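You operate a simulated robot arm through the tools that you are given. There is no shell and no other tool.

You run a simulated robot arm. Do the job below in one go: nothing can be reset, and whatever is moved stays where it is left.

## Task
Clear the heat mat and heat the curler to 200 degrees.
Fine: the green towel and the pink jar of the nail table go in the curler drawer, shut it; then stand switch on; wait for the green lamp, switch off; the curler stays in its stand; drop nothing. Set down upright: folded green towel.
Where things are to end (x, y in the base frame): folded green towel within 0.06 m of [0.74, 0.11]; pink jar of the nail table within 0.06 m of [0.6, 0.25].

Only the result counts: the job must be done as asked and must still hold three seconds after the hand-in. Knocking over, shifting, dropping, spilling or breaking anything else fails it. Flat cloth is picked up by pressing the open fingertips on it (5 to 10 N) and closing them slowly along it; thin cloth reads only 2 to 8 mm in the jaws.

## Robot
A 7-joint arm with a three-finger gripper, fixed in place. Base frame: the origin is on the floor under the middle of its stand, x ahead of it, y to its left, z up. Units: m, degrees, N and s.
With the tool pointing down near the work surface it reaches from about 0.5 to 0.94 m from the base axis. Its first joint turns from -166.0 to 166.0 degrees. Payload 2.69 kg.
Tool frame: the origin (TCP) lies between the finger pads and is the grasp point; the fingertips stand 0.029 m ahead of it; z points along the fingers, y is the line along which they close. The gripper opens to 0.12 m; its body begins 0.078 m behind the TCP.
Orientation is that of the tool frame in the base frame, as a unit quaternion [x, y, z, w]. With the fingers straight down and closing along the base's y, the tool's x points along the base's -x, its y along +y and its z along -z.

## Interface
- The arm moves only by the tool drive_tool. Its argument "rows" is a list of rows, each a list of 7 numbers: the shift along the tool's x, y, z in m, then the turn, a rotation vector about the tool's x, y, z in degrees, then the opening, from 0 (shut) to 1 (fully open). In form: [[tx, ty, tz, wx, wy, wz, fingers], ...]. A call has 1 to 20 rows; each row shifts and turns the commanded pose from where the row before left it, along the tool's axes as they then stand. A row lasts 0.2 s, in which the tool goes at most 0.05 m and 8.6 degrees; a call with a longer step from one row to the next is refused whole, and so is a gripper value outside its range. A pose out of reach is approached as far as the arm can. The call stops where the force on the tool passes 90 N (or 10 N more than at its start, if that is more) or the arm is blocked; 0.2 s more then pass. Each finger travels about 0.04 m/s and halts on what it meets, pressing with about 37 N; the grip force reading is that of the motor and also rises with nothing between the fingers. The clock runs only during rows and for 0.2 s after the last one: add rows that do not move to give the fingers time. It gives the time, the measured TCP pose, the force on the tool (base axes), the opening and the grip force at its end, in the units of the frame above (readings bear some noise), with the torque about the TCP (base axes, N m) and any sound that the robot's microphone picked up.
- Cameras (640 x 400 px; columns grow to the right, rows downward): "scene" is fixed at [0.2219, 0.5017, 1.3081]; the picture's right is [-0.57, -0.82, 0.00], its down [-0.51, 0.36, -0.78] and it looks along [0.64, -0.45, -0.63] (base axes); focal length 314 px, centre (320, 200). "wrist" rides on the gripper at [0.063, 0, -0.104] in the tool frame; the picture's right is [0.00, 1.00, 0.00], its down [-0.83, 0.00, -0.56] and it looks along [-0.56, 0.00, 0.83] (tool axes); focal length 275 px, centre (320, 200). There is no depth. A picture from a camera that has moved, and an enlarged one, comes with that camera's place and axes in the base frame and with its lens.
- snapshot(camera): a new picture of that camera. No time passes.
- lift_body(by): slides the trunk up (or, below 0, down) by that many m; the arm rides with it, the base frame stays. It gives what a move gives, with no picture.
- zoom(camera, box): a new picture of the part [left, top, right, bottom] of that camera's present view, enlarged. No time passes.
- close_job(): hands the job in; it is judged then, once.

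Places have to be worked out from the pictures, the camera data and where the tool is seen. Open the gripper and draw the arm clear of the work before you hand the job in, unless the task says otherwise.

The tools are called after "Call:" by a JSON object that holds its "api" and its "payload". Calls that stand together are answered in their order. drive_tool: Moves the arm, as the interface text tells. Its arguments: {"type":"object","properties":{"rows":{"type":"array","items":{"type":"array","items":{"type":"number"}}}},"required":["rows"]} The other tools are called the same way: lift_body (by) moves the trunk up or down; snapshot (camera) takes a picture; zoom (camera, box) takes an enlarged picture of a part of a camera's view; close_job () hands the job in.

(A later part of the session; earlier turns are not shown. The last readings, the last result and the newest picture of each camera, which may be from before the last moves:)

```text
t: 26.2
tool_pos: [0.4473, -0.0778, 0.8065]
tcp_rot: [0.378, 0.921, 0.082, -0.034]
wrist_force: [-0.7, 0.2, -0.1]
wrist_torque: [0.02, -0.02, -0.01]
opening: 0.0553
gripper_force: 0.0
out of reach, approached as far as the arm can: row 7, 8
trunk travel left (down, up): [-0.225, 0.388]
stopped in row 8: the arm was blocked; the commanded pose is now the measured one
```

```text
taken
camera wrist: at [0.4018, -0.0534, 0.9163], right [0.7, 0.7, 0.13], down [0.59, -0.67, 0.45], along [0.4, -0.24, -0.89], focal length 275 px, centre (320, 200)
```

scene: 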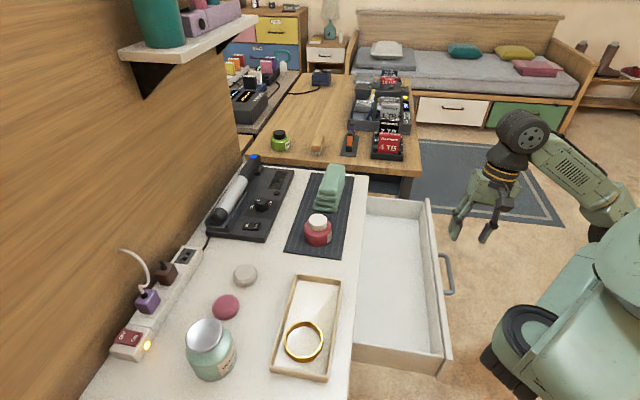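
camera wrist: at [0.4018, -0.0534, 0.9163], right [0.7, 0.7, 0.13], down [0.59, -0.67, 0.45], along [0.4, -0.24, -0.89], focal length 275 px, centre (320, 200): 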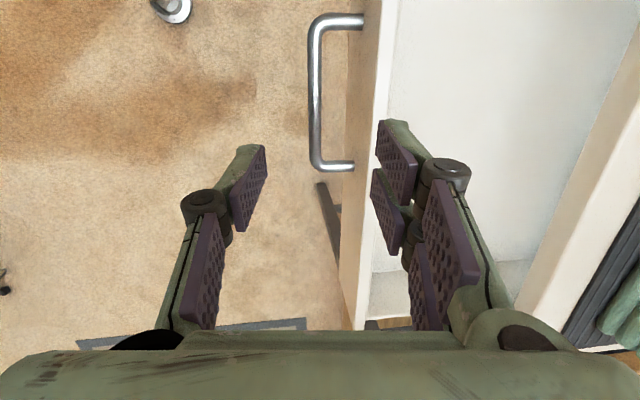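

The drawer stands open about 0.185 m and the fingers are clear; the arm just hit its near limit and tilted 10°. I bring the tool inward, straighten it, and raise the trunk for the longer reach to the towel.

Call:
{"api": "drive_tool", "payload": {"rows": [[0, 0.03, 0.005, 3.6, -3.6, 0, 0.7], [0, 0.03, 0, 3.6, -3.6, 0, 0.8], [0, 0.03, 0, 0, 0, 0, 0.9], [0, 0.03, 0, 0, 0, 0, 0.9]]}}

Call:
{"api": "lift_body", "payload": {"by": 0.15}}

Call:
{"api": "snapshot", "payload": {"camera": "scene"}}

Call:
{"api": "snapshot", "payload": {"camera": "wrist"}}

```text
t: 27.2
tool_pos: [0.5324, 0.0072, 0.8085]
tcp_rot: [0.382, 0.924, -0.004, 0.001]
wrist_force: [-0.1, -0.2, 0.0]
wrist_torque: [0.0, -0.01, -0.01]
opening: 0.108
gripper_force: 0.1
trunk travel left (down, up): [-0.225, 0.388]
```

```text
t: 28.9
tool_pos: [0.5318, 0.0074, 0.9577]
tcp_rot: [0.379, 0.925, -0.002, 0.001]
wrist_force: [1.0, -0.3, -0.2]
wrist_torque: [0.0, 0.0, -0.01]
opening: 0.1081
gripper_force: 0.0
trunk travel left (down, up): [-0.375, 0.238]
```

```text
taken
```

scene: 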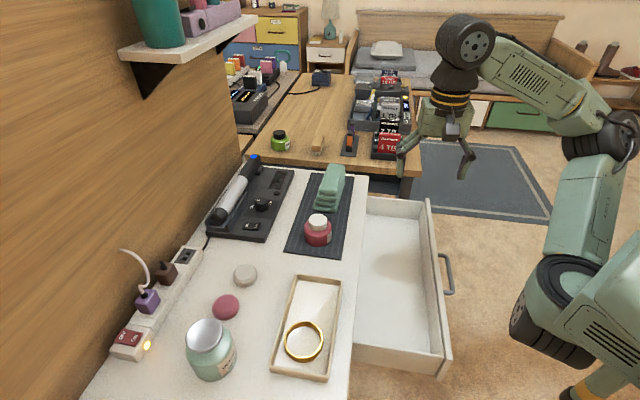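

```text
taken
camera wrist: at [0.4866, 0.0526, 1.0617], right [0.7, 0.71, 0.0], down [0.59, -0.58, 0.56], along [0.4, -0.39, -0.83], focal length 275 px, centre (320, 200)
```

wrist: 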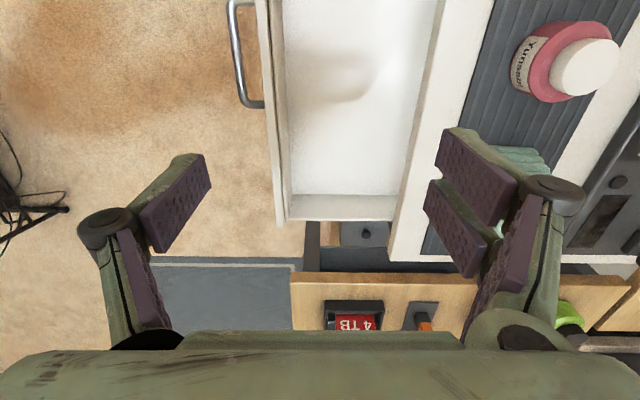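

Drawer offset now measures ≈0.186 m, interior clear. I move above the towel (p≈0.613, q≈0.511) at a safe height to look down along it.

Call:
{"api": "drive_tool", "payload": {"rows": [[-0.0234, 0.0386, 0, 0, 0, 0, 1], [-0.0234, 0.0386, 0, 0, 0, 0, 1], [-0.0234, 0.0386, 0, 0, 0, 0, 1], [-0.0234, 0.0386, 0, 0, 0, 0, 1], [-0.0234, 0.0386, 0, 0, 0, 0, 1], [-0.0232, 0.0387, 0, 0, 0, 0, 1], [0, 0, 0, 0, 0, 0, 1]]}}

Call:
{"api": "snapshot", "payload": {"camera": "wrist"}}

Call:
{"api": "snapshot", "payload": {"camera": "scene"}}

```text
t: 30.6
tool_pos: [0.7899, 0.0728, 0.9332]
tcp_rot: [0.379, 0.925, -0.001, 0.002]
wrist_force: [-0.2, 0.8, 0.8]
wrist_torque: [0.0, 0.04, 0.04]
opening: 0.1201
gripper_force: 0.0
out of reach, approached as far as the arm can: row 1, 2, 3, 5, 6
trunk travel left (down, up): [-0.375, 0.238]
```

```text
taken
camera wrist: at [0.7447, 0.1169, 1.0364], right [0.7, 0.71, 0.0], down [0.59, -0.58, 0.56], along [0.4, -0.39, -0.83], focal length 275 px, centre (320, 200)
```

wrist: 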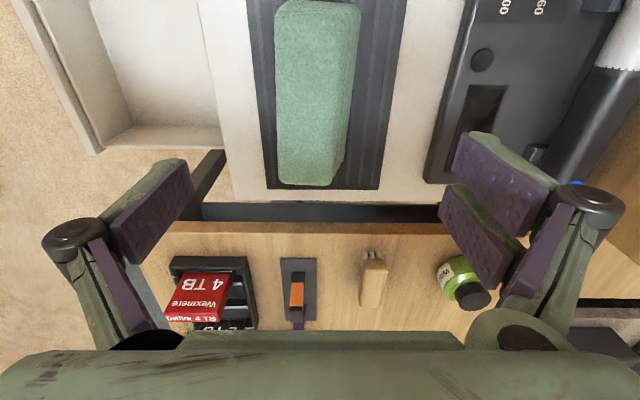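

```text
taken
```

scene: 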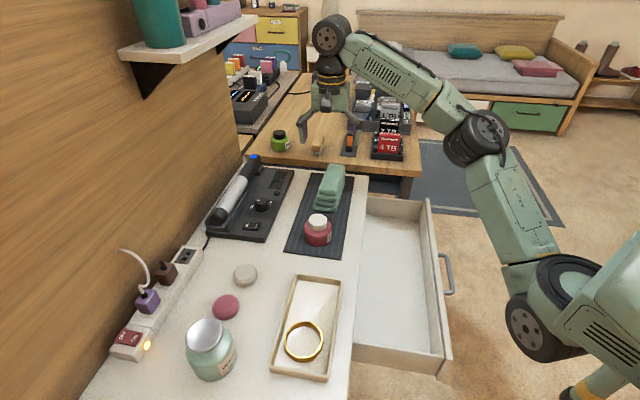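

From two views the towel's top is at z≈0.81, centred at p≈0.604, q≈0.51, turned about 2.5°. I align and descend around it with the jaws fully open, first to just above grasp height.

Call:
{"api": "drive_tool", "payload": {"rows": [[-0.003, -0.006, 0, 0, 0, 2.5, 1], [0, 0, 0.035, 0, 0, 0, 1], [0, 0, 0.035, 0, 0, 0, 1], [0, 0, 0.02, 0, 0, 0, 1], [0, 0, 0, 0, 0, 0, 1]]}}

Call:
{"api": "snapshot", "payload": {"camera": "wrist"}}

Call:
{"api": "zoom", "payload": {"camera": "scene", "box": [250, 60, 450, 260]}}

```text
t: 31.8
tool_pos: [0.7902, 0.0689, 0.846]
tcp_rot: [0.4, 0.916, -0.003, 0.002]
wrist_force: [-0.1, -0.2, -0.4]
wrist_torque: [0.04, 0.02, -0.01]
opening: 0.1201
gripper_force: 0.0
trunk travel left (down, up): [-0.375, 0.238]
```

```text
taken
camera wrist: at [0.7464, 0.1151, 0.949], right [0.73, 0.68, 0.0], down [0.57, -0.6, 0.56], along [0.38, -0.41, -0.83], focal length 275 px, centre (320, 200)
```

wrist: 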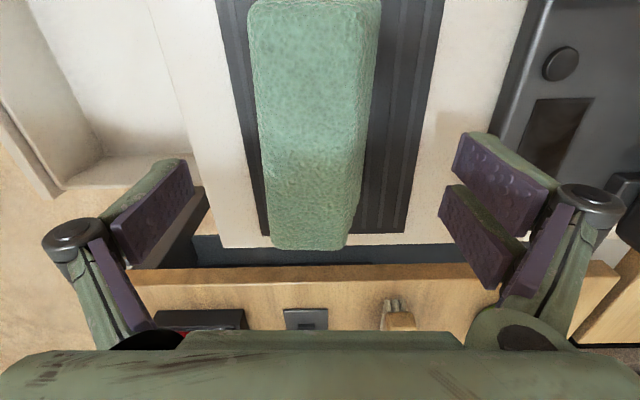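

```text
2.00 times, centred on (350, 160) of scene
camera zoom: at [0.2219, 0.5017, 1.3081], right [-0.57, -0.82, 0.0], down [-0.51, 0.36, -0.78], along [0.64, -0.45, -0.63], focal length 627 px, centre (260, 280)
```

zoom: 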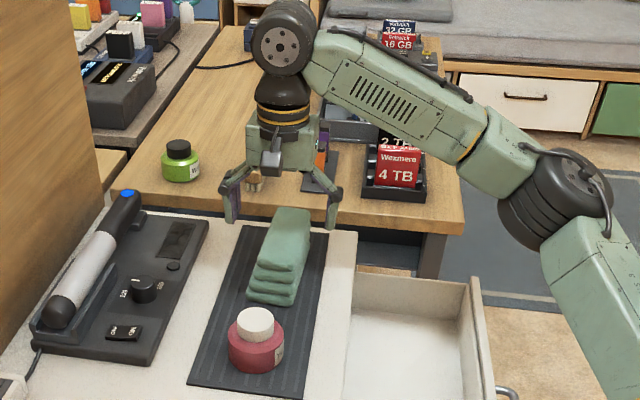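

The towel is centred between the fingers within 4 mm. I shift that, descend the last 62 mm and close gently on its sides.

Call:
{"api": "drive_tool", "payload": {"rows": [[0, -0.004, 0.022, 0, 0, 0, 1], [0, 0, 0.02, 0, 0, 0, 1], [0, 0, 0.02, 0, 0, 0, 1], [0, 0, 0, 0, 0, 0, 1]]}}

Call:
{"api": "snapshot", "payload": {"camera": "wrist"}}

Call:
{"api": "zoom", "payload": {"camera": "scene", "box": [260, 120, 400, 260]}}

```text
t: 32.8
tool_pos: [0.7862, 0.0647, 0.7846]
tcp_rot: [0.401, 0.916, -0.002, 0.001]
wrist_force: [-0.1, -0.2, -0.6]
wrist_torque: [0.0, 0.01, 0.01]
opening: 0.12
gripper_force: 0.0
trunk travel left (down, up): [-0.375, 0.238]
```

```text
taken
camera wrist: at [0.7437, 0.1103, 0.8875], right [0.73, 0.68, 0.0], down [0.57, -0.6, 0.56], along [0.38, -0.41, -0.83], focal length 275 px, centre (320, 200)
```

wrist: 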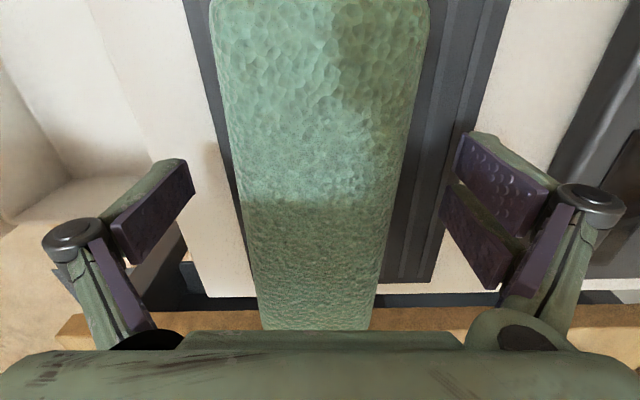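

```text
2.86 times, centred on (330, 190) of scene
camera zoom: at [0.2219, 0.5017, 1.3081], right [-0.57, -0.82, 0.0], down [-0.51, 0.36, -0.78], along [0.64, -0.45, -0.63], focal length 896 px, centre (291, 229)
```

zoom: 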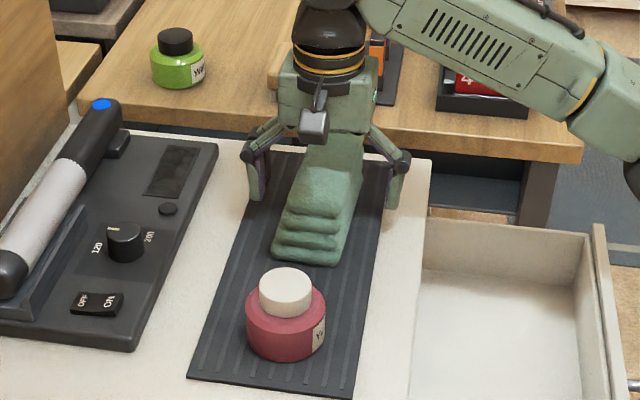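

The towel sits centred between the pads with tips near its lower third. I close slowly onto it.

Call:
{"api": "drive_tool", "payload": {"rows": [[0, 0, 0, 0, 0, 0, 0.8], [0, 0, 0, 0, 0, 0, 0.65], [0, 0, 0, 0, 0, 0, 0.5], [0, 0, 0, 0, 0, 0, 0.4], [0, 0, 0, 0, 0, 0, 0.35], [0, 0, 0, 0, 0, 0, 0.35]]}}

Call:
{"api": "zoom", "payload": {"camera": "scene", "box": [260, 120, 400, 260]}}

Call:
{"api": "snapshot", "payload": {"camera": "wrist"}}

```text
t: 34.1
tool_pos: [0.7878, 0.0634, 0.7835]
tcp_rot: [0.4, 0.917, -0.002, 0.002]
wrist_force: [2.8, 2.9, 4.3]
wrist_torque: [0.03, 0.0, 0.02]
opening: 0.0676
gripper_force: 31.7
trunk travel left (down, up): [-0.375, 0.238]
```

```text
2.86 times, centred on (330, 190) of scene
camera zoom: at [0.2219, 0.5017, 1.3081], right [-0.57, -0.82, 0.0], down [-0.51, 0.36, -0.78], along [0.64, -0.45, -0.63], focal length 896 px, centre (291, 229)
```

zoom: 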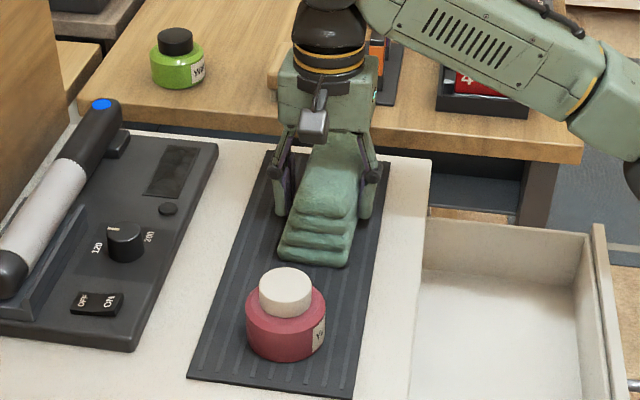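

```text
taken
camera wrist: at [0.7435, 0.1106, 0.8882], right [0.73, 0.68, 0.0], down [0.57, -0.6, 0.56], along [0.38, -0.41, -0.83], focal length 275 px, centre (320, 200)
```

wrist: 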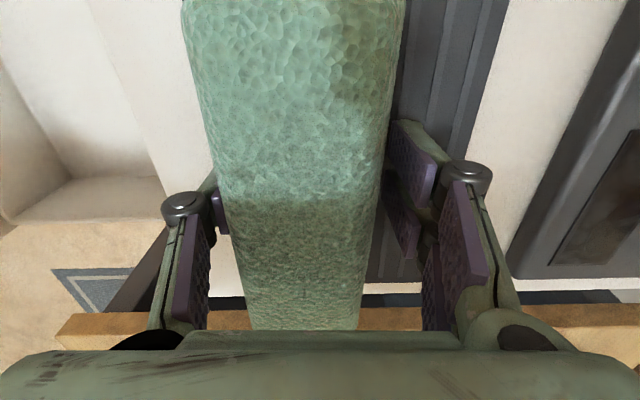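

The grip holds at 68 mm with about 32 N. I lift slowly and check the towel comes along level.

Call:
{"api": "drive_tool", "payload": {"rows": [[0, 0, -0.01, 0, 0, 0, 0.3], [0, 0, -0.02, 0, 0, 0, 0.3], [0, 0, -0.02, 0, 0, 0, 0.3], [0, 0, 0, 0, 0, 0, 0.3]]}}

Call:
{"api": "zoom", "payload": {"camera": "scene", "box": [260, 100, 420, 260]}}

Call:
{"api": "snapshot", "payload": {"camera": "wrist"}}

```text
t: 35.1
tool_pos: [0.7864, 0.0645, 0.833]
tcp_rot: [0.401, 0.916, -0.003, 0.001]
wrist_force: [-0.1, -0.2, -1.8]
wrist_torque: [-0.02, -0.02, 0.03]
opening: 0.0674
gripper_force: 37.5
trunk travel left (down, up): [-0.375, 0.238]
```

```text
2.50 times, centred on (340, 180) of scene
camera zoom: at [0.2219, 0.5017, 1.3081], right [-0.57, -0.82, 0.0], down [-0.51, 0.36, -0.78], along [0.64, -0.45, -0.63], focal length 784 px, centre (270, 250)
```

zoom: 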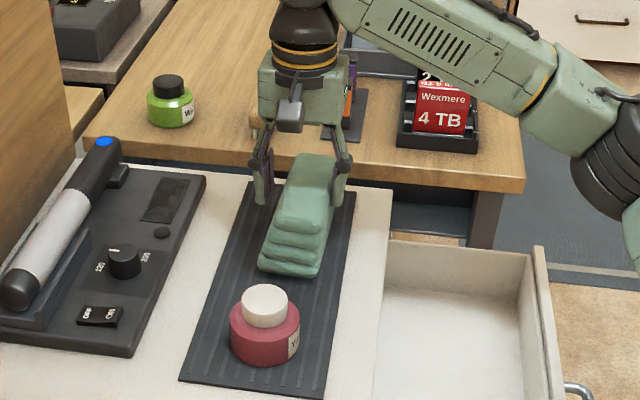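

```text
taken
camera wrist: at [0.7428, 0.1109, 0.9369], right [0.73, 0.68, 0.0], down [0.57, -0.6, 0.56], along [0.38, -0.41, -0.83], focal length 275 px, centre (320, 200)
```

wrist: 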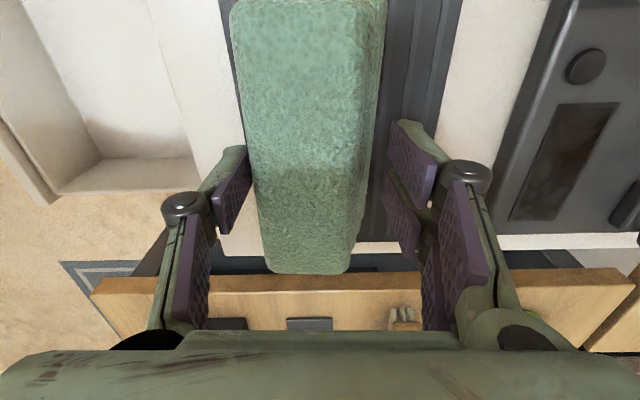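

The fingers report 67 mm and 37 N, but the picture suggests the towel stayed on the mat and slid. I zoom in to see what the fingers are touching.

Call:
{"api": "zoom", "payload": {"camera": "wrist", "box": [180, 80, 460, 290]}}

Call:
{"api": "zoom", "payload": {"camera": "scene", "box": [300, 110, 370, 220]}}

```text
1.90 times, centred on (320, 185) of wrist
camera zoom: at [0.7428, 0.1109, 0.9369], right [0.73, 0.68, 0.0], down [0.57, -0.6, 0.56], along [0.38, -0.41, -0.83], focal length 524 px, centre (320, 229)
```

zoom: 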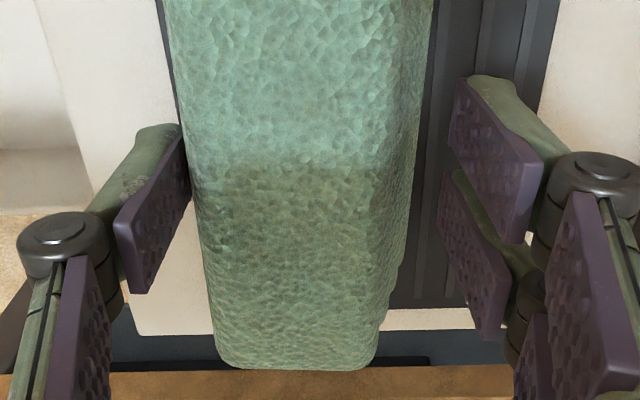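

```text
3.64 times, centred on (335, 165) of scene
camera zoom: at [0.2219, 0.5017, 1.3081], right [-0.57, -0.82, 0.0], down [-0.51, 0.36, -0.78], along [0.64, -0.45, -0.63], focal length 1140 px, centre (266, 327)
```

zoom: 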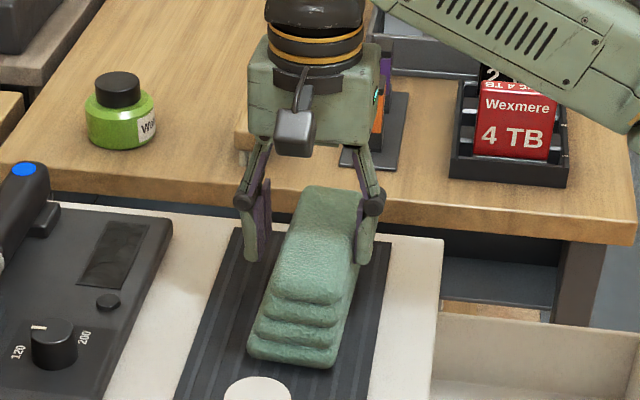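

The reading says something is still between the pads, yet the towel hasn't risen. I lift 2 cm more to see whether the fingers close when they clear it.

Call:
{"api": "drive_tool", "payload": {"rows": [[0, 0, -0.01, 0, 0, 0, 0.3], [0, 0, -0.01, 0, 0, 0, 0.3], [0, 0, 0, 0, 0, 0, 0.3]]}}

Call:
{"api": "snapshot", "payload": {"camera": "wrist"}}

Call:
{"api": "zoom", "payload": {"camera": "scene", "box": [260, 100, 420, 260]}}

```text
t: 36.0
tool_pos: [0.7865, 0.065, 0.8531]
tcp_rot: [0.4, 0.917, -0.003, 0.001]
wrist_force: [-0.7, -0.2, -1.4]
wrist_torque: [-0.01, 0.01, -0.05]
opening: 0.0673
gripper_force: 37.1
trunk travel left (down, up): [-0.375, 0.238]
```

```text
taken
camera wrist: at [0.7433, 0.1121, 0.957], right [0.73, 0.68, 0.0], down [0.57, -0.6, 0.56], along [0.38, -0.41, -0.83], focal length 275 px, centre (320, 200)
```

wrist: 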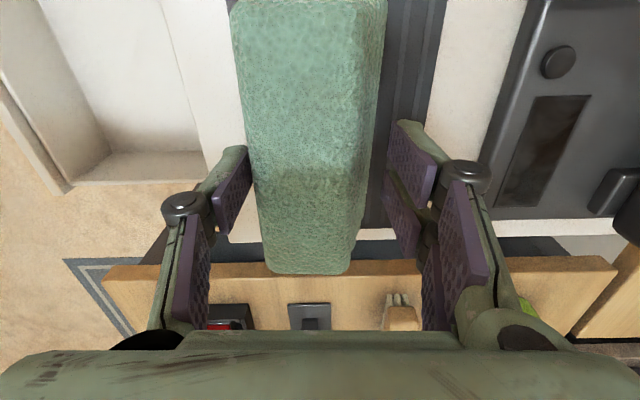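

```text
2.50 times, centred on (340, 180) of scene
camera zoom: at [0.2219, 0.5017, 1.3081], right [-0.57, -0.82, 0.0], down [-0.51, 0.36, -0.78], along [0.64, -0.45, -0.63], focal length 784 px, centre (270, 250)
```

zoom: 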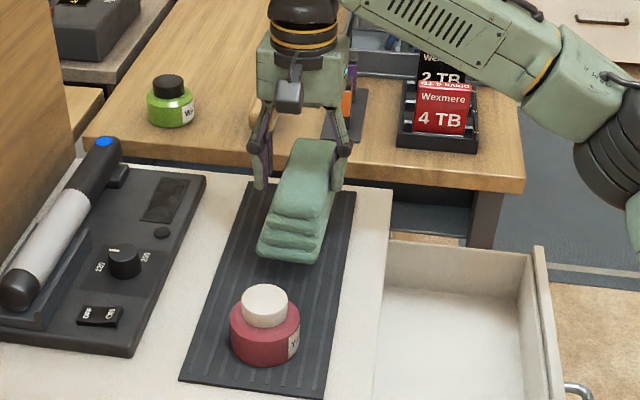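

The towel is in fact now held and rose with the last 2 cm, but only by the fingertips near its top edge after slipping. I set it back down gently and will regrasp deeper rather than risk a drop.

Call:
{"api": "drive_tool", "payload": {"rows": [[0, 0, 0.01, 0, 0, 0, 0.3], [0, 0, 0.008, 0, 0, 0, 0.3], [0, 0, 0.004, 0, 0, 0, 0.3], [0, 0, 0.002, 0, 0, 0, 0.3], [0, 0, 0, 0, 0, 0, 0.3]]}}

Call:
{"api": "zoom", "payload": {"camera": "scene", "box": [260, 100, 420, 260]}}

Call:
{"api": "snapshot", "payload": {"camera": "wrist"}}

```text
t: 37.1
tool_pos: [0.7871, 0.0648, 0.8297]
tcp_rot: [0.4, 0.916, -0.002, 0.001]
wrist_force: [1.9, 0.1, -1.0]
wrist_torque: [-0.01, 0.0, -0.01]
opening: 0.0676
gripper_force: 37.2
trunk travel left (down, up): [-0.375, 0.238]
```

```text
2.50 times, centred on (340, 180) of scene
camera zoom: at [0.2219, 0.5017, 1.3081], right [-0.57, -0.82, 0.0], down [-0.51, 0.36, -0.78], along [0.64, -0.45, -0.63], focal length 784 px, centre (270, 250)
```

zoom: 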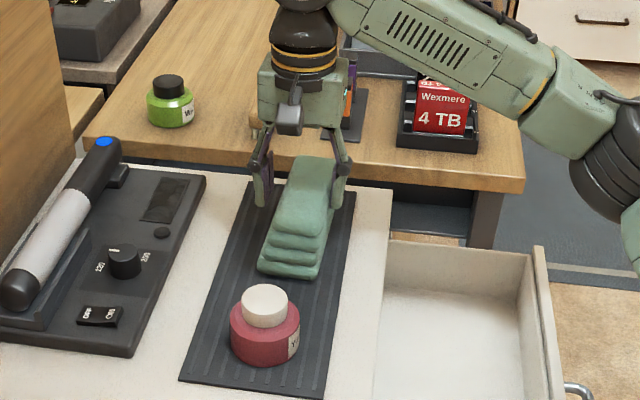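

```text
taken
camera wrist: at [0.7439, 0.1106, 0.9332], right [0.73, 0.68, 0.0], down [0.57, -0.6, 0.56], along [0.38, -0.41, -0.83], focal length 275 px, centre (320, 200)
```

wrist: 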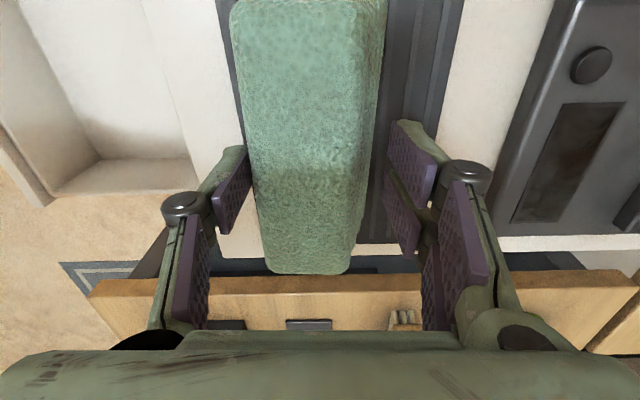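

Still carrying about 1 N. I lower a few more millimetres to feel the mat.

Call:
{"api": "drive_tool", "payload": {"rows": [[0, 0, 0.002, 0, 0, 0, 0.3], [0, 0, 0.002, 0, 0, 0, 0.3], [0, 0, 0, 0, 0, 0, 0.3]]}}

```text
t: 38.0
tool_pos: [0.7863, 0.0646, 0.8252]
tcp_rot: [0.4, 0.917, -0.002, 0.001]
wrist_force: [0.6, 0.7, 0.9]
wrist_torque: [0.06, 0.07, -0.01]
opening: 0.0676
gripper_force: 36.6
trunk travel left (down, up): [-0.375, 0.238]
```

The towel now rests on the mat (force turned positive). I open, descend 28 mm so the tips sit around mid-height, recentre by 5 mm and close again with full command.

Call:
{"api": "drive_tool", "payload": {"rows": [[0, 0, 0, 0, 0, 0, 0.7], [0, 0, 0, 0, 0, 0, 0.85], [0, 0, 0, 0, 0, 0, 0.85], [0, -0.004, 0.01, 0, 0, 0, 0.85], [0, 0, 0.01, 0, 0, 0, 0.85], [0, 0, 0.008, 0, 0, 0, 0.85], [0, 0, 0, 0, 0, 0, 0.85]]}}

Call:
{"api": "snapshot", "payload": {"camera": "wrist"}}

Call:
{"api": "zoom", "payload": {"camera": "scene", "box": [260, 100, 420, 260]}}

```text
t: 39.5
tool_pos: [0.7838, 0.06, 0.7979]
tcp_rot: [0.4, 0.916, -0.002, 0.002]
wrist_force: [-0.3, 0.4, -0.6]
wrist_torque: [0.0, -0.02, 0.0]
opening: 0.1022
gripper_force: 0.1
trunk travel left (down, up): [-0.375, 0.238]
```

```text
taken
camera wrist: at [0.7404, 0.1067, 0.9012], right [0.73, 0.68, 0.0], down [0.57, -0.6, 0.56], along [0.38, -0.41, -0.83], focal length 275 px, centre (320, 200)
```

wrist: 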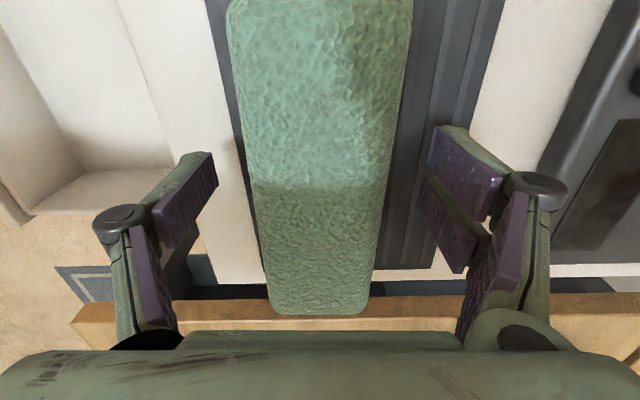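

```text
2.50 times, centred on (340, 180) of scene
camera zoom: at [0.2219, 0.5017, 1.3081], right [-0.57, -0.82, 0.0], down [-0.51, 0.36, -0.78], along [0.64, -0.45, -0.63], focal length 784 px, centre (270, 250)
```

zoom: 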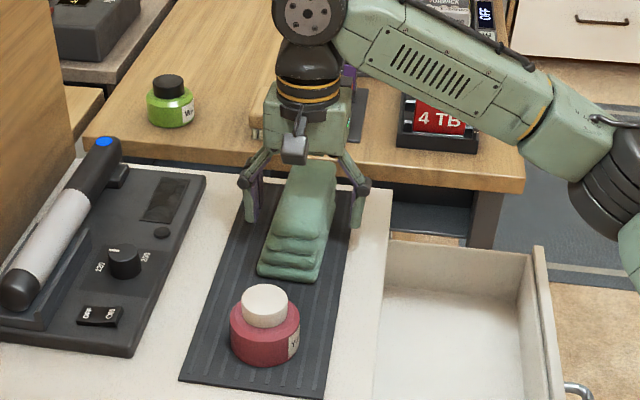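

The towel is well centred and aligned now. I close and let the grip settle for longer before lifting.

Call:
{"api": "drive_tool", "payload": {"rows": [[0, 0, 0, 0, 0, 0, 0.65], [0, 0, 0, 0, 0, 0, 0.5], [0, 0, 0, 0, 0, 0, 0.35], [0, 0, 0, 0, 0, 0, 0.2], [0, 0, 0, 0, 0, 0, 0.2], [0, 0, 0, 0, 0, 0, 0.2], [0, 0, 0, 0, 0, 0, 0.2]]}}

Call:
{"api": "snapshot", "payload": {"camera": "wrist"}}

```text
t: 41.1
tool_pos: [0.7829, 0.061, 0.7984]
tcp_rot: [0.4, 0.916, -0.001, 0.002]
wrist_force: [1.5, 3.3, 4.6]
wrist_torque: [0.08, -0.02, -0.03]
opening: 0.0673
gripper_force: 37.2
trunk travel left (down, up): [-0.375, 0.238]
```

```text
taken
camera wrist: at [0.7402, 0.1068, 0.9016], right [0.73, 0.68, 0.0], down [0.57, -0.6, 0.56], along [0.38, -0.41, -0.83], focal length 275 px, centre (320, 200)
```

wrist: 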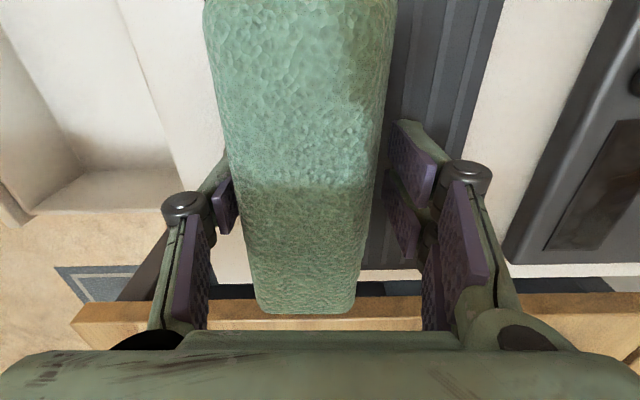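

Held at 67 mm again. I lift in small steps and compare the towel's place in the wrist view.

Call:
{"api": "drive_tool", "payload": {"rows": [[0, 0, -0.004, 0, 0, 0, 0.1], [0, 0, -0.004, 0, 0, 0, 0.1], [0, 0, -0.006, 0, 0, 0, 0.1], [0, 0, -0.006, 0, 0, 0, 0.1], [0, 0, 0, 0, 0, 0, 0.1]]}}

Call:
{"api": "snapshot", "payload": {"camera": "wrist"}}

Call:
{"api": "zoom", "payload": {"camera": "scene", "box": [260, 100, 420, 260]}}

```text
t: 42.4
tool_pos: [0.7847, 0.0616, 0.8182]
tcp_rot: [0.4, 0.916, -0.002, 0.002]
wrist_force: [-0.2, -1.0, -1.2]
wrist_torque: [-0.01, 0.0, -0.03]
opening: 0.0674
gripper_force: 36.8
trunk travel left (down, up): [-0.375, 0.238]
```

```text
taken
camera wrist: at [0.7417, 0.108, 0.9214], right [0.73, 0.68, 0.0], down [0.57, -0.6, 0.56], along [0.38, -0.41, -0.83], focal length 275 px, centre (320, 200)
```

wrist: 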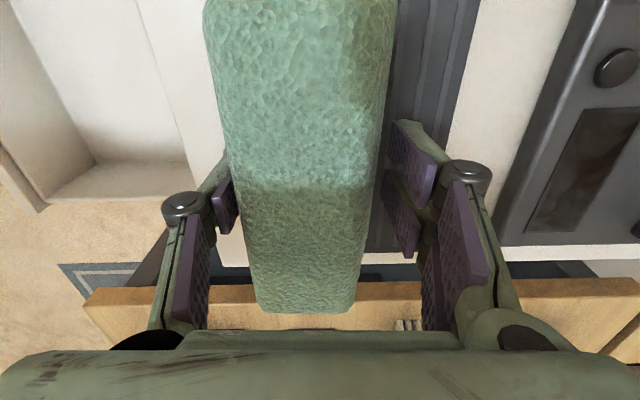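

```text
2.50 times, centred on (340, 180) of scene
camera zoom: at [0.2219, 0.5017, 1.3081], right [-0.57, -0.82, 0.0], down [-0.51, 0.36, -0.78], along [0.64, -0.45, -0.63], focal length 784 px, centre (270, 250)
```

zoom: 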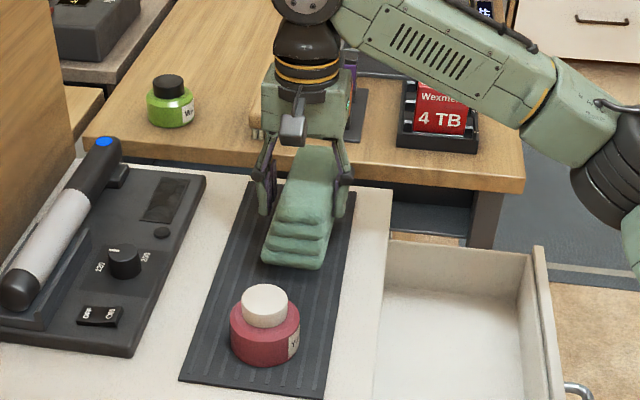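

The towel image did not change during this lift, so the grip is firm now. I raise it to clear everything and carry it over the open drawer (p≈0.42, q≈0.445).

Call:
{"api": "drive_tool", "payload": {"rows": [[0, 0, -0.02, 0, 0, 0, 0.1], [0, 0, -0.03, 0, 0, 0, 0.1], [0, 0, -0.03, 0, 0, 0, 0.1], [0.0099, -0.03, 0, 0, 0, -1.2, 0.1], [0.0099, -0.03, 0, 0, 0, -1.2, 0.1], [0.0099, -0.03, 0, 0, 0, 0, 0.1], [0.0099, -0.03, 0, 0, 0, 0, 0.1], [0.0099, -0.03, 0, 0, 0, 0, 0.1], [0.0099, -0.03, 0, 0, 0, 0, 0.1], [0, 0, 0, 0, 0, 0, 0.1]]}}

Call:
{"api": "snapshot", "payload": {"camera": "wrist"}}

Call:
{"api": "snapshot", "payload": {"camera": "scene"}}

```text
t: 44.5
tool_pos: [0.6154, -0.0208, 0.8989]
tcp_rot: [0.381, 0.924, -0.003, 0.001]
wrist_force: [0.0, -0.2, -1.4]
wrist_torque: [0.0, 0.02, -0.01]
opening: 0.0675
gripper_force: 37.1
trunk travel left (down, up): [-0.375, 0.238]
```

```text
taken
camera wrist: at [0.57, 0.0238, 1.0031], right [0.7, 0.71, 0.0], down [0.59, -0.58, 0.56], along [0.4, -0.39, -0.83], focal length 275 px, centre (320, 200)
```

wrist: 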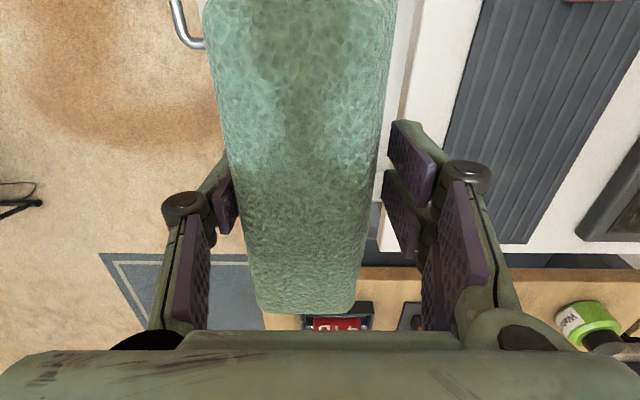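

```text
taken
```

scene: 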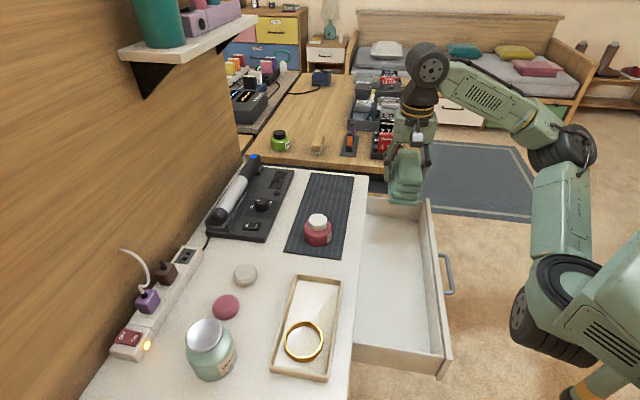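

Positioned over the drawer; the towel is hanging level. I lower it into the drawer, stopping a little above where I expect the bottom.

Call:
{"api": "drive_tool", "payload": {"rows": [[0.005, 0, 0.03, 0, 0, 0, 0.1], [0, 0, 0.03, 0, 0, 0, 0.1], [0, 0, 0.03, 0, 0, 0, 0.1], [0, 0, 0.03, 0, 0, 0, 0.1], [0, 0, 0.03, 0, 0, 0, 0.1], [0, 0, 0.025, 0, 0, 0, 0.1], [0, 0, 0.015, 0, 0, 0, 0.1], [0, 0, 0, 0, 0, 0, 0.1]]}}

Call:
{"api": "snapshot", "payload": {"camera": "wrist"}}

Call:
{"api": "zoom", "payload": {"camera": "scene", "box": [330, 100, 490, 300]}}

```text
t: 46.4
tool_pos: [0.6122, -0.0183, 0.7096]
tcp_rot: [0.382, 0.924, -0.002, 0.001]
wrist_force: [-0.3, 0.3, -2.1]
wrist_torque: [-0.02, -0.01, 0.01]
opening: 0.0677
gripper_force: 37.3
trunk travel left (down, up): [-0.375, 0.238]
```

```text
taken
camera wrist: at [0.5673, 0.0256, 0.8127], right [0.7, 0.71, 0.0], down [0.59, -0.58, 0.56], along [0.4, -0.39, -0.83], focal length 275 px, centre (320, 200)
```

wrist: 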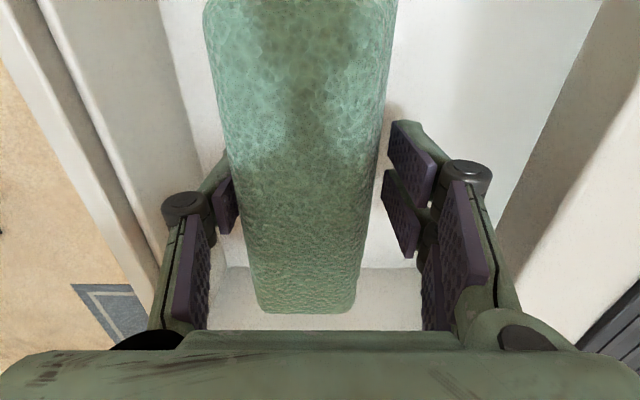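

```text
2.00 times, centred on (410, 200) of scene
camera zoom: at [0.2219, 0.5017, 1.3081], right [-0.57, -0.82, 0.0], down [-0.51, 0.36, -0.78], along [0.64, -0.45, -0.63], focal length 627 px, centre (140, 200)
```

zoom: 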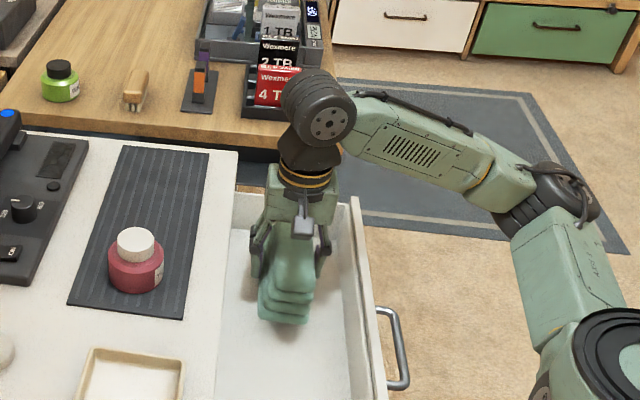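

Inside the drawer with clearance on both sides. I continue down in small steps, watching for bottom contact.

Call:
{"api": "drive_tool", "payload": {"rows": [[0, 0, 0.005, 0, 0, 0, 0.1], [0, 0, 0.005, 0, 0, 0, 0.1], [0, 0, 0, 0, 0, 0, 0.1]]}}

```text
t: 47.1
tool_pos: [0.6126, -0.019, 0.699]
tcp_rot: [0.381, 0.925, -0.002, 0.001]
wrist_force: [0.9, 0.2, -1.1]
wrist_torque: [0.02, 0.03, -0.02]
opening: 0.0672
gripper_force: 37.1
trunk travel left (down, up): [-0.375, 0.238]
```

No contact yet; I go on in 3 mm steps.

Call:
{"api": "drive_tool", "payload": {"rows": [[0, 0, 0.003, 0, 0, 0, 0.1], [0, 0, 0.003, 0, 0, 0, 0.1], [0, 0, 0, 0, 0, 0, 0.1]]}}

Call:
{"api": "drive_tool", "payload": {"rows": [[0, 0, 0.003, 0, 0, 0, 0.1], [0, 0, 0, 0, 0, 0, 0.1]]}}

```text
t: 48.0
tool_pos: [0.6123, -0.0203, 0.6929]
tcp_rot: [0.381, 0.925, -0.002, 0.001]
wrist_force: [-1.5, 0.1, -2.6]
wrist_torque: [0.0, -0.02, -0.03]
opening: 0.0673
gripper_force: 36.9
trunk travel left (down, up): [-0.375, 0.238]
```

```text
t: 48.5
tool_pos: [0.6108, -0.0191, 0.6901]
tcp_rot: [0.381, 0.925, -0.002, 0.001]
wrist_force: [0.4, 0.6, -0.9]
wrist_torque: [0.0, 0.02, 0.01]
opening: 0.0675
gripper_force: 37.1
trunk travel left (down, up): [-0.375, 0.238]
```

Still hanging (about −1 to −2 N). Further 3 mm steps.

Call:
{"api": "drive_tool", "payload": {"rows": [[0, 0, 0.003, 0, 0, 0, 0.1], [0, 0, 0, 0, 0, 0, 0.1]]}}

Call:
{"api": "drive_tool", "payload": {"rows": [[0, 0, 0.003, 0, 0, 0, 0.1], [0, 0, 0, 0, 0, 0, 0.1]]}}

Call:
{"api": "zoom", "payload": {"camera": "scene", "box": [360, 180, 460, 300]}}

```text
t: 49.1
tool_pos: [0.6111, -0.0184, 0.6862]
tcp_rot: [0.381, 0.925, -0.002, 0.001]
wrist_force: [-0.1, -0.2, -1.5]
wrist_torque: [0.0, 0.01, 0.01]
opening: 0.0674
gripper_force: 36.1
trunk travel left (down, up): [-0.375, 0.238]
```

```text
t: 49.8
tool_pos: [0.612, -0.0189, 0.6828]
tcp_rot: [0.381, 0.925, -0.003, 0.001]
wrist_force: [-0.9, 0.6, -1.1]
wrist_torque: [0.01, -0.02, 0.04]
opening: 0.0672
gripper_force: 36.9
trunk travel left (down, up): [-0.375, 0.238]
```

```text
3.33 times, centred on (410, 240) of scene
camera zoom: at [0.2219, 0.5017, 1.3081], right [-0.57, -0.82, 0.0], down [-0.51, 0.36, -0.78], along [0.64, -0.45, -0.63], focal length 1045 px, centre (20, 67)
```

zoom: 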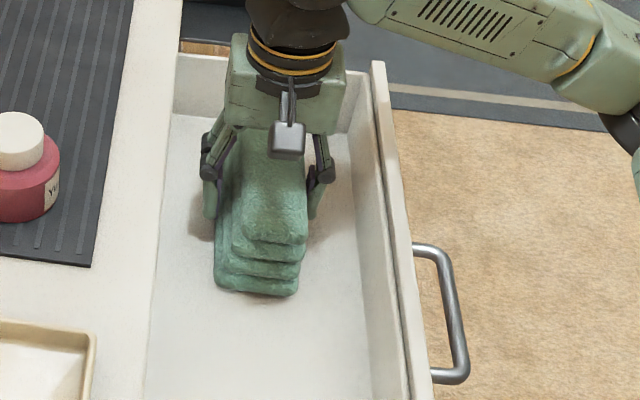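

Close to the bottom by the shadow, still carrying its weight. More 3 mm steps.

Call:
{"api": "drive_tool", "payload": {"rows": [[0, 0, 0.003, 0, 0, 0, 0.1], [0, 0, 0, 0, 0, 0, 0.1]]}}

Call:
{"api": "drive_tool", "payload": {"rows": [[0, 0, 0.003, 0, 0, 0, 0.1], [0, 0, 0, 0, 0, 0, 0.1]]}}

Call:
{"api": "drive_tool", "payload": {"rows": [[0, 0, 0.002, 0, 0, 0, 0.1], [0, 0, 0, 0, 0, 0, 0.1]]}}

```text
t: 50.4
tool_pos: [0.6104, -0.0197, 0.6817]
tcp_rot: [0.382, 0.924, -0.002, 0.002]
wrist_force: [1.9, -1.1, 11.2]
wrist_torque: [0.08, 0.13, 0.14]
opening: 0.0673
gripper_force: 37.4
trunk travel left (down, up): [-0.375, 0.238]
```

```text
t: 51.0
tool_pos: [0.6108, -0.0188, 0.6799]
tcp_rot: [0.382, 0.924, -0.002, 0.004]
wrist_force: [4.2, -4.1, 40.1]
wrist_torque: [-0.14, -0.24, 0.1]
opening: 0.0677
gripper_force: 36.5
trunk travel left (down, up): [-0.375, 0.238]
```

```text
t: 51.5
tool_pos: [0.6099, -0.0188, 0.6781]
tcp_rot: [0.381, 0.924, -0.001, 0.003]
wrist_force: [4.3, -4.9, 40.8]
wrist_torque: [-0.16, -0.06, -0.14]
opening: 0.0674
gripper_force: 37.0
trunk travel left (down, up): [-0.375, 0.238]
```

The towel is on the drawer bottom (contact at TCP z≈0.682; I pressed a bit too far). I ease up 5 mm, open only slightly so the fingers stay off the walls, and lift out.

Call:
{"api": "drive_tool", "payload": {"rows": [[0, 0, -0.003, 0, 0, 0, 0.1], [0, 0, -0.003, 0, 0, 0, 0.1], [0, 0, 0, 0, 0, 0, 0.1]]}}

Call:
{"api": "drive_tool", "payload": {"rows": [[0, 0, 0, 0, 0, 0, 0.6], [0, 0, 0, 0, 0, 0, 0.68], [0, 0, 0, 0, 0, 0, 0.68]]}}

Call:
{"api": "snapshot", "payload": {"camera": "wrist"}}

```text
t: 52.4
tool_pos: [0.6112, -0.0184, 0.6812]
tcp_rot: [0.38, 0.925, -0.002, 0.0]
wrist_force: [-0.2, 1.2, -0.3]
wrist_torque: [0.04, 0.01, 0.03]
opening: 0.0675
gripper_force: 36.7
trunk travel left (down, up): [-0.375, 0.238]
```

```text
t: 53.1
tool_pos: [0.6097, -0.0193, 0.6817]
tcp_rot: [0.381, 0.925, -0.002, 0.001]
wrist_force: [-0.1, -0.1, 0.3]
wrist_torque: [0.0, -0.02, -0.01]
opening: 0.0815
gripper_force: 0.1
trunk travel left (down, up): [-0.375, 0.238]
```

```text
taken
camera wrist: at [0.5653, 0.0257, 0.7848], right [0.7, 0.71, 0.0], down [0.59, -0.58, 0.56], along [0.4, -0.39, -0.83], focal length 275 px, centre (320, 200)
```

wrist: 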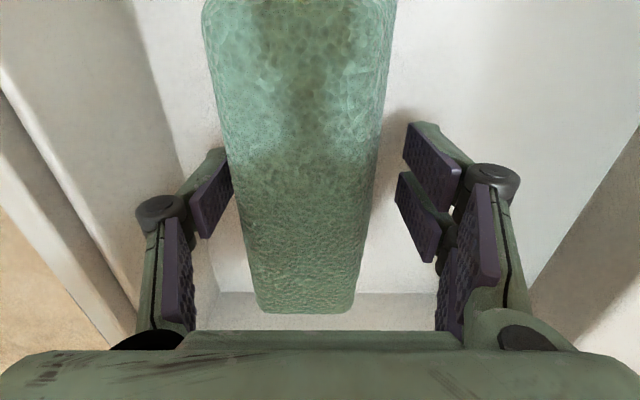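

Released and upright, both fingers free. I lift straight out and check.

Call:
{"api": "drive_tool", "payload": {"rows": [[0, 0, -0.01, 0, 0, 0, 0.68], [0, 0, -0.02, 0, 0, 0, 0.68], [0, 0, -0.03, 0, 0, 0, 0.68], [0, 0, -0.04, 0, 0, 0, 0.68], [0, 0, -0.04, 0, 0, 0, 0.8], [0, 0, -0.04, 0, 0, 0, 0.9], [0, 0, -0.04, 0, 0, 0, 0.9]]}}

Call:
{"api": "snapshot", "payload": {"camera": "wrist"}}

Call:
{"api": "snapshot", "payload": {"camera": "scene"}}

```text
t: 54.8
tool_pos: [0.6127, -0.0166, 0.8988]
tcp_rot: [0.381, 0.925, -0.002, 0.001]
wrist_force: [0.6, -0.1, -0.4]
wrist_torque: [0.01, 0.03, 0.0]
opening: 0.1081
gripper_force: 0.1
trunk travel left (down, up): [-0.375, 0.238]
```

```text
taken
camera wrist: at [0.5674, 0.0271, 1.0017], right [0.7, 0.71, 0.0], down [0.59, -0.58, 0.56], along [0.4, -0.39, -0.83], focal length 275 px, centre (320, 200)
```

wrist: 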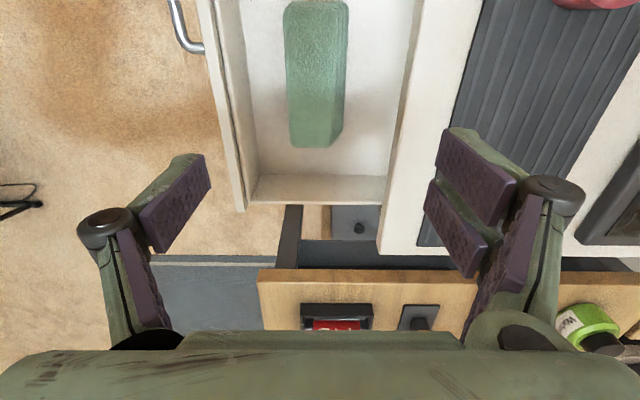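

```text
taken
```

scene: 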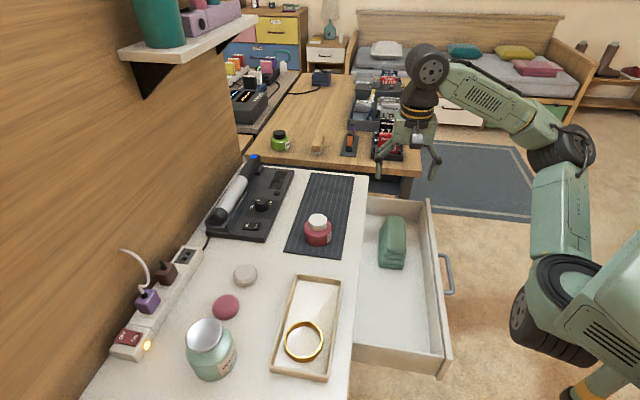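

Towel rests upright in the drawer at p≈0.417, q≈0.442 (final ≈0.60 once shut). Next I move above the pink jar.

Call:
{"api": "drive_tool", "payload": {"rows": [[0.0204, 0.0391, 0, 0, 0, 0, 1], [0.0204, 0.0391, 0, 0, 0, 0, 1], [0.0204, 0.0391, 0, 0, 0, 0, 1], [0.0204, 0.0391, 0, 0, 0, 0, 1], [0.0204, 0.0391, 0, 0, 0, 0, 1], [0, 0, 0, 0, 0, 0, 1]]}}

Call:
{"api": "snapshot", "payload": {"camera": "wrist"}}

Call:
{"api": "zoom", "payload": {"camera": "scene", "box": [270, 140, 430, 300]}}

```text
t: 56.1
tool_pos: [0.6787, 0.1941, 0.8961]
tcp_rot: [0.381, 0.925, -0.003, 0.0]
wrist_force: [0.2, 0.5, -1.1]
wrist_torque: [-0.04, 0.02, -0.03]
opening: 0.12
gripper_force: 0.0
trunk travel left (down, up): [-0.375, 0.238]
```

```text
taken
camera wrist: at [0.6337, 0.2384, 1.0004], right [0.7, 0.71, 0.0], down [0.59, -0.58, 0.56], along [0.4, -0.39, -0.83], focal length 275 px, centre (320, 200)
```

wrist: 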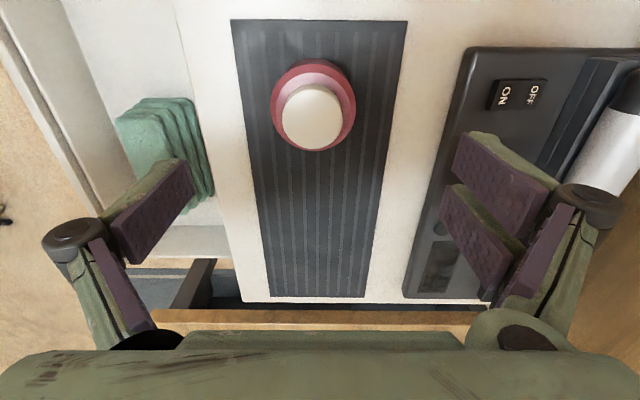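

```text
2.50 times, centred on (350, 220) of scene
camera zoom: at [0.2219, 0.5017, 1.3081], right [-0.57, -0.82, 0.0], down [-0.51, 0.36, -0.78], along [0.64, -0.45, -0.63], focal length 784 px, centre (245, 150)
```

zoom: 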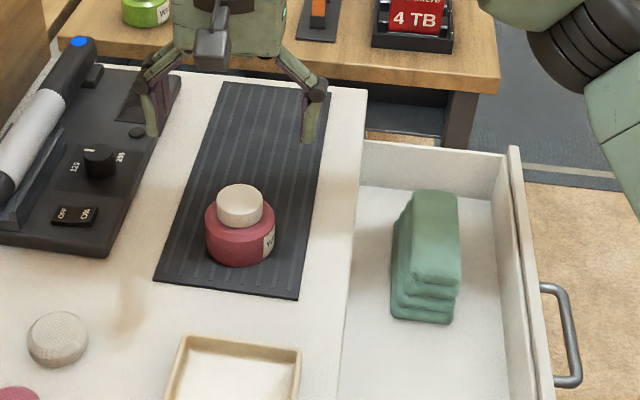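

The jar is centred at p≈0.611, q≈0.341, lid top z≈0.795, diameter ≈0.07. I shift 6 mm and descend so that the tips sit at mid-body.

Call:
{"api": "drive_tool", "payload": {"rows": [[0.0015, -0.006, 0.03, 0, 0, 0, 1], [0, 0, 0.03, 0, 0, 0, 1], [0, 0, 0.03, 0, 0, 0, 1], [0, 0, 0.021, 0, 0, 0, 1], [0, 0, 0, 0, 0, 0, 1]]}}

Call:
{"api": "snapshot", "payload": {"camera": "wrist"}}

Call:
{"api": "zoom", "payload": {"camera": "scene", "box": [270, 140, 390, 260]}}

```text
t: 57.4
tool_pos: [0.6739, 0.1892, 0.7904]
tcp_rot: [0.381, 0.924, -0.002, 0.001]
wrist_force: [-0.5, 0.1, -0.2]
wrist_torque: [-0.04, 0.02, -0.01]
opening: 0.1201
gripper_force: 0.1
trunk travel left (down, up): [-0.375, 0.238]
```

```text
taken
camera wrist: at [0.6281, 0.2339, 0.8936], right [0.7, 0.71, 0.0], down [0.59, -0.58, 0.56], along [0.4, -0.39, -0.83], focal length 275 px, centre (320, 200)
```

wrist: 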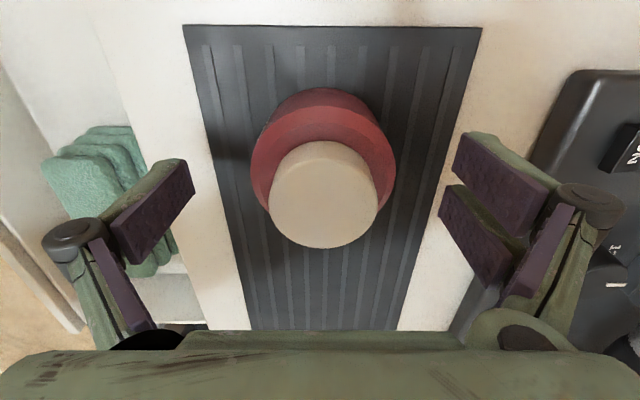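

```text
3.33 times, centred on (330, 200) of scene
camera zoom: at [0.2219, 0.5017, 1.3081], right [-0.57, -0.82, 0.0], down [-0.51, 0.36, -0.78], along [0.64, -0.45, -0.63], focal length 1045 px, centre (287, 200)
```

zoom: 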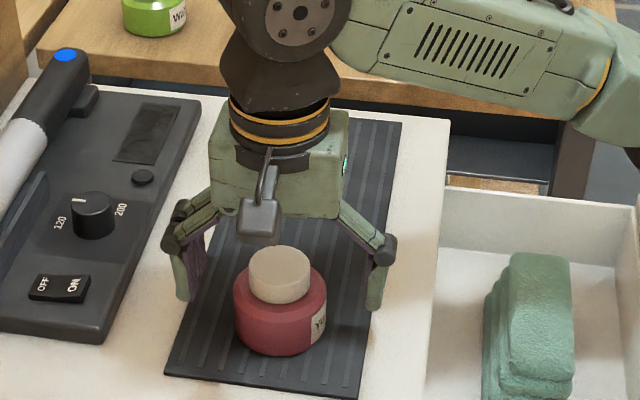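

The jar is centred between the fingers. I go 6 mm lower and close gradually.

Call:
{"api": "drive_tool", "payload": {"rows": [[0, 0, 0.006, 0, 0, 0, 1], [0, 0, 0, 0, 0, 0, 0.85], [0, 0, 0, 0, 0, 0, 0.7], [0, 0, 0, 0, 0, 0, 0.55], [0, 0, 0, 0, 0, 0, 0.4], [0, 0, 0, 0, 0, 0, 0.3], [0, 0, 0, 0, 0, 0, 0.3], [0, 0, 0, 0, 0, 0, 0.3]]}}

Call:
{"api": "snapshot", "payload": {"camera": "wrist"}}

Call:
{"api": "zoom", "payload": {"camera": "scene", "box": [270, 140, 390, 260]}}

```text
t: 59.1
tool_pos: [0.6725, 0.1905, 0.7855]
tcp_rot: [0.381, 0.925, -0.001, 0.001]
wrist_force: [2.6, 2.2, 2.9]
wrist_torque: [0.12, -0.09, -0.01]
opening: 0.0658
gripper_force: 37.0
trunk travel left (down, up): [-0.375, 0.238]
```

```text
taken
camera wrist: at [0.6272, 0.2343, 0.8886], right [0.7, 0.71, 0.0], down [0.59, -0.58, 0.56], along [0.4, -0.39, -0.83], focal length 275 px, centre (320, 200)
```

wrist: 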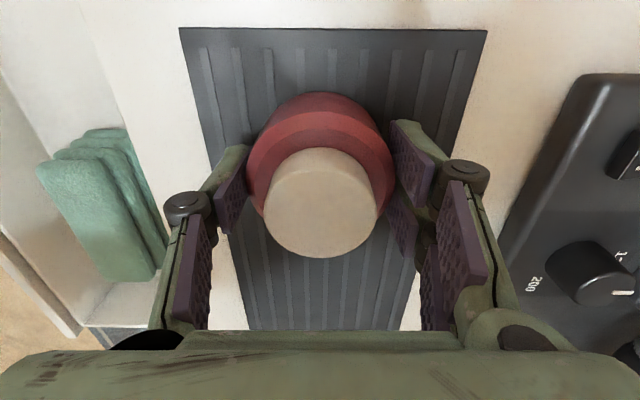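

```text
3.33 times, centred on (330, 200) of scene
camera zoom: at [0.2219, 0.5017, 1.3081], right [-0.57, -0.82, 0.0], down [-0.51, 0.36, -0.78], along [0.64, -0.45, -0.63], focal length 1045 px, centre (287, 200)
```

zoom: 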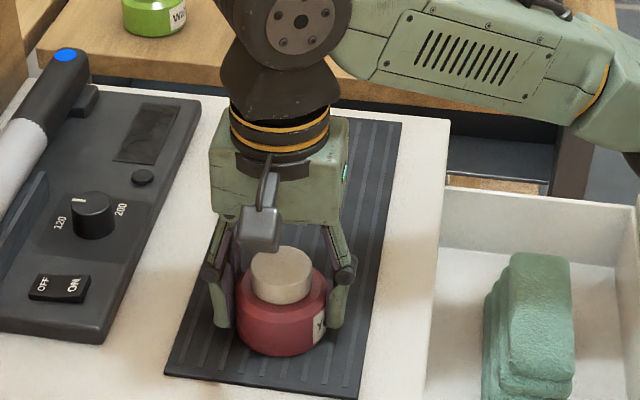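

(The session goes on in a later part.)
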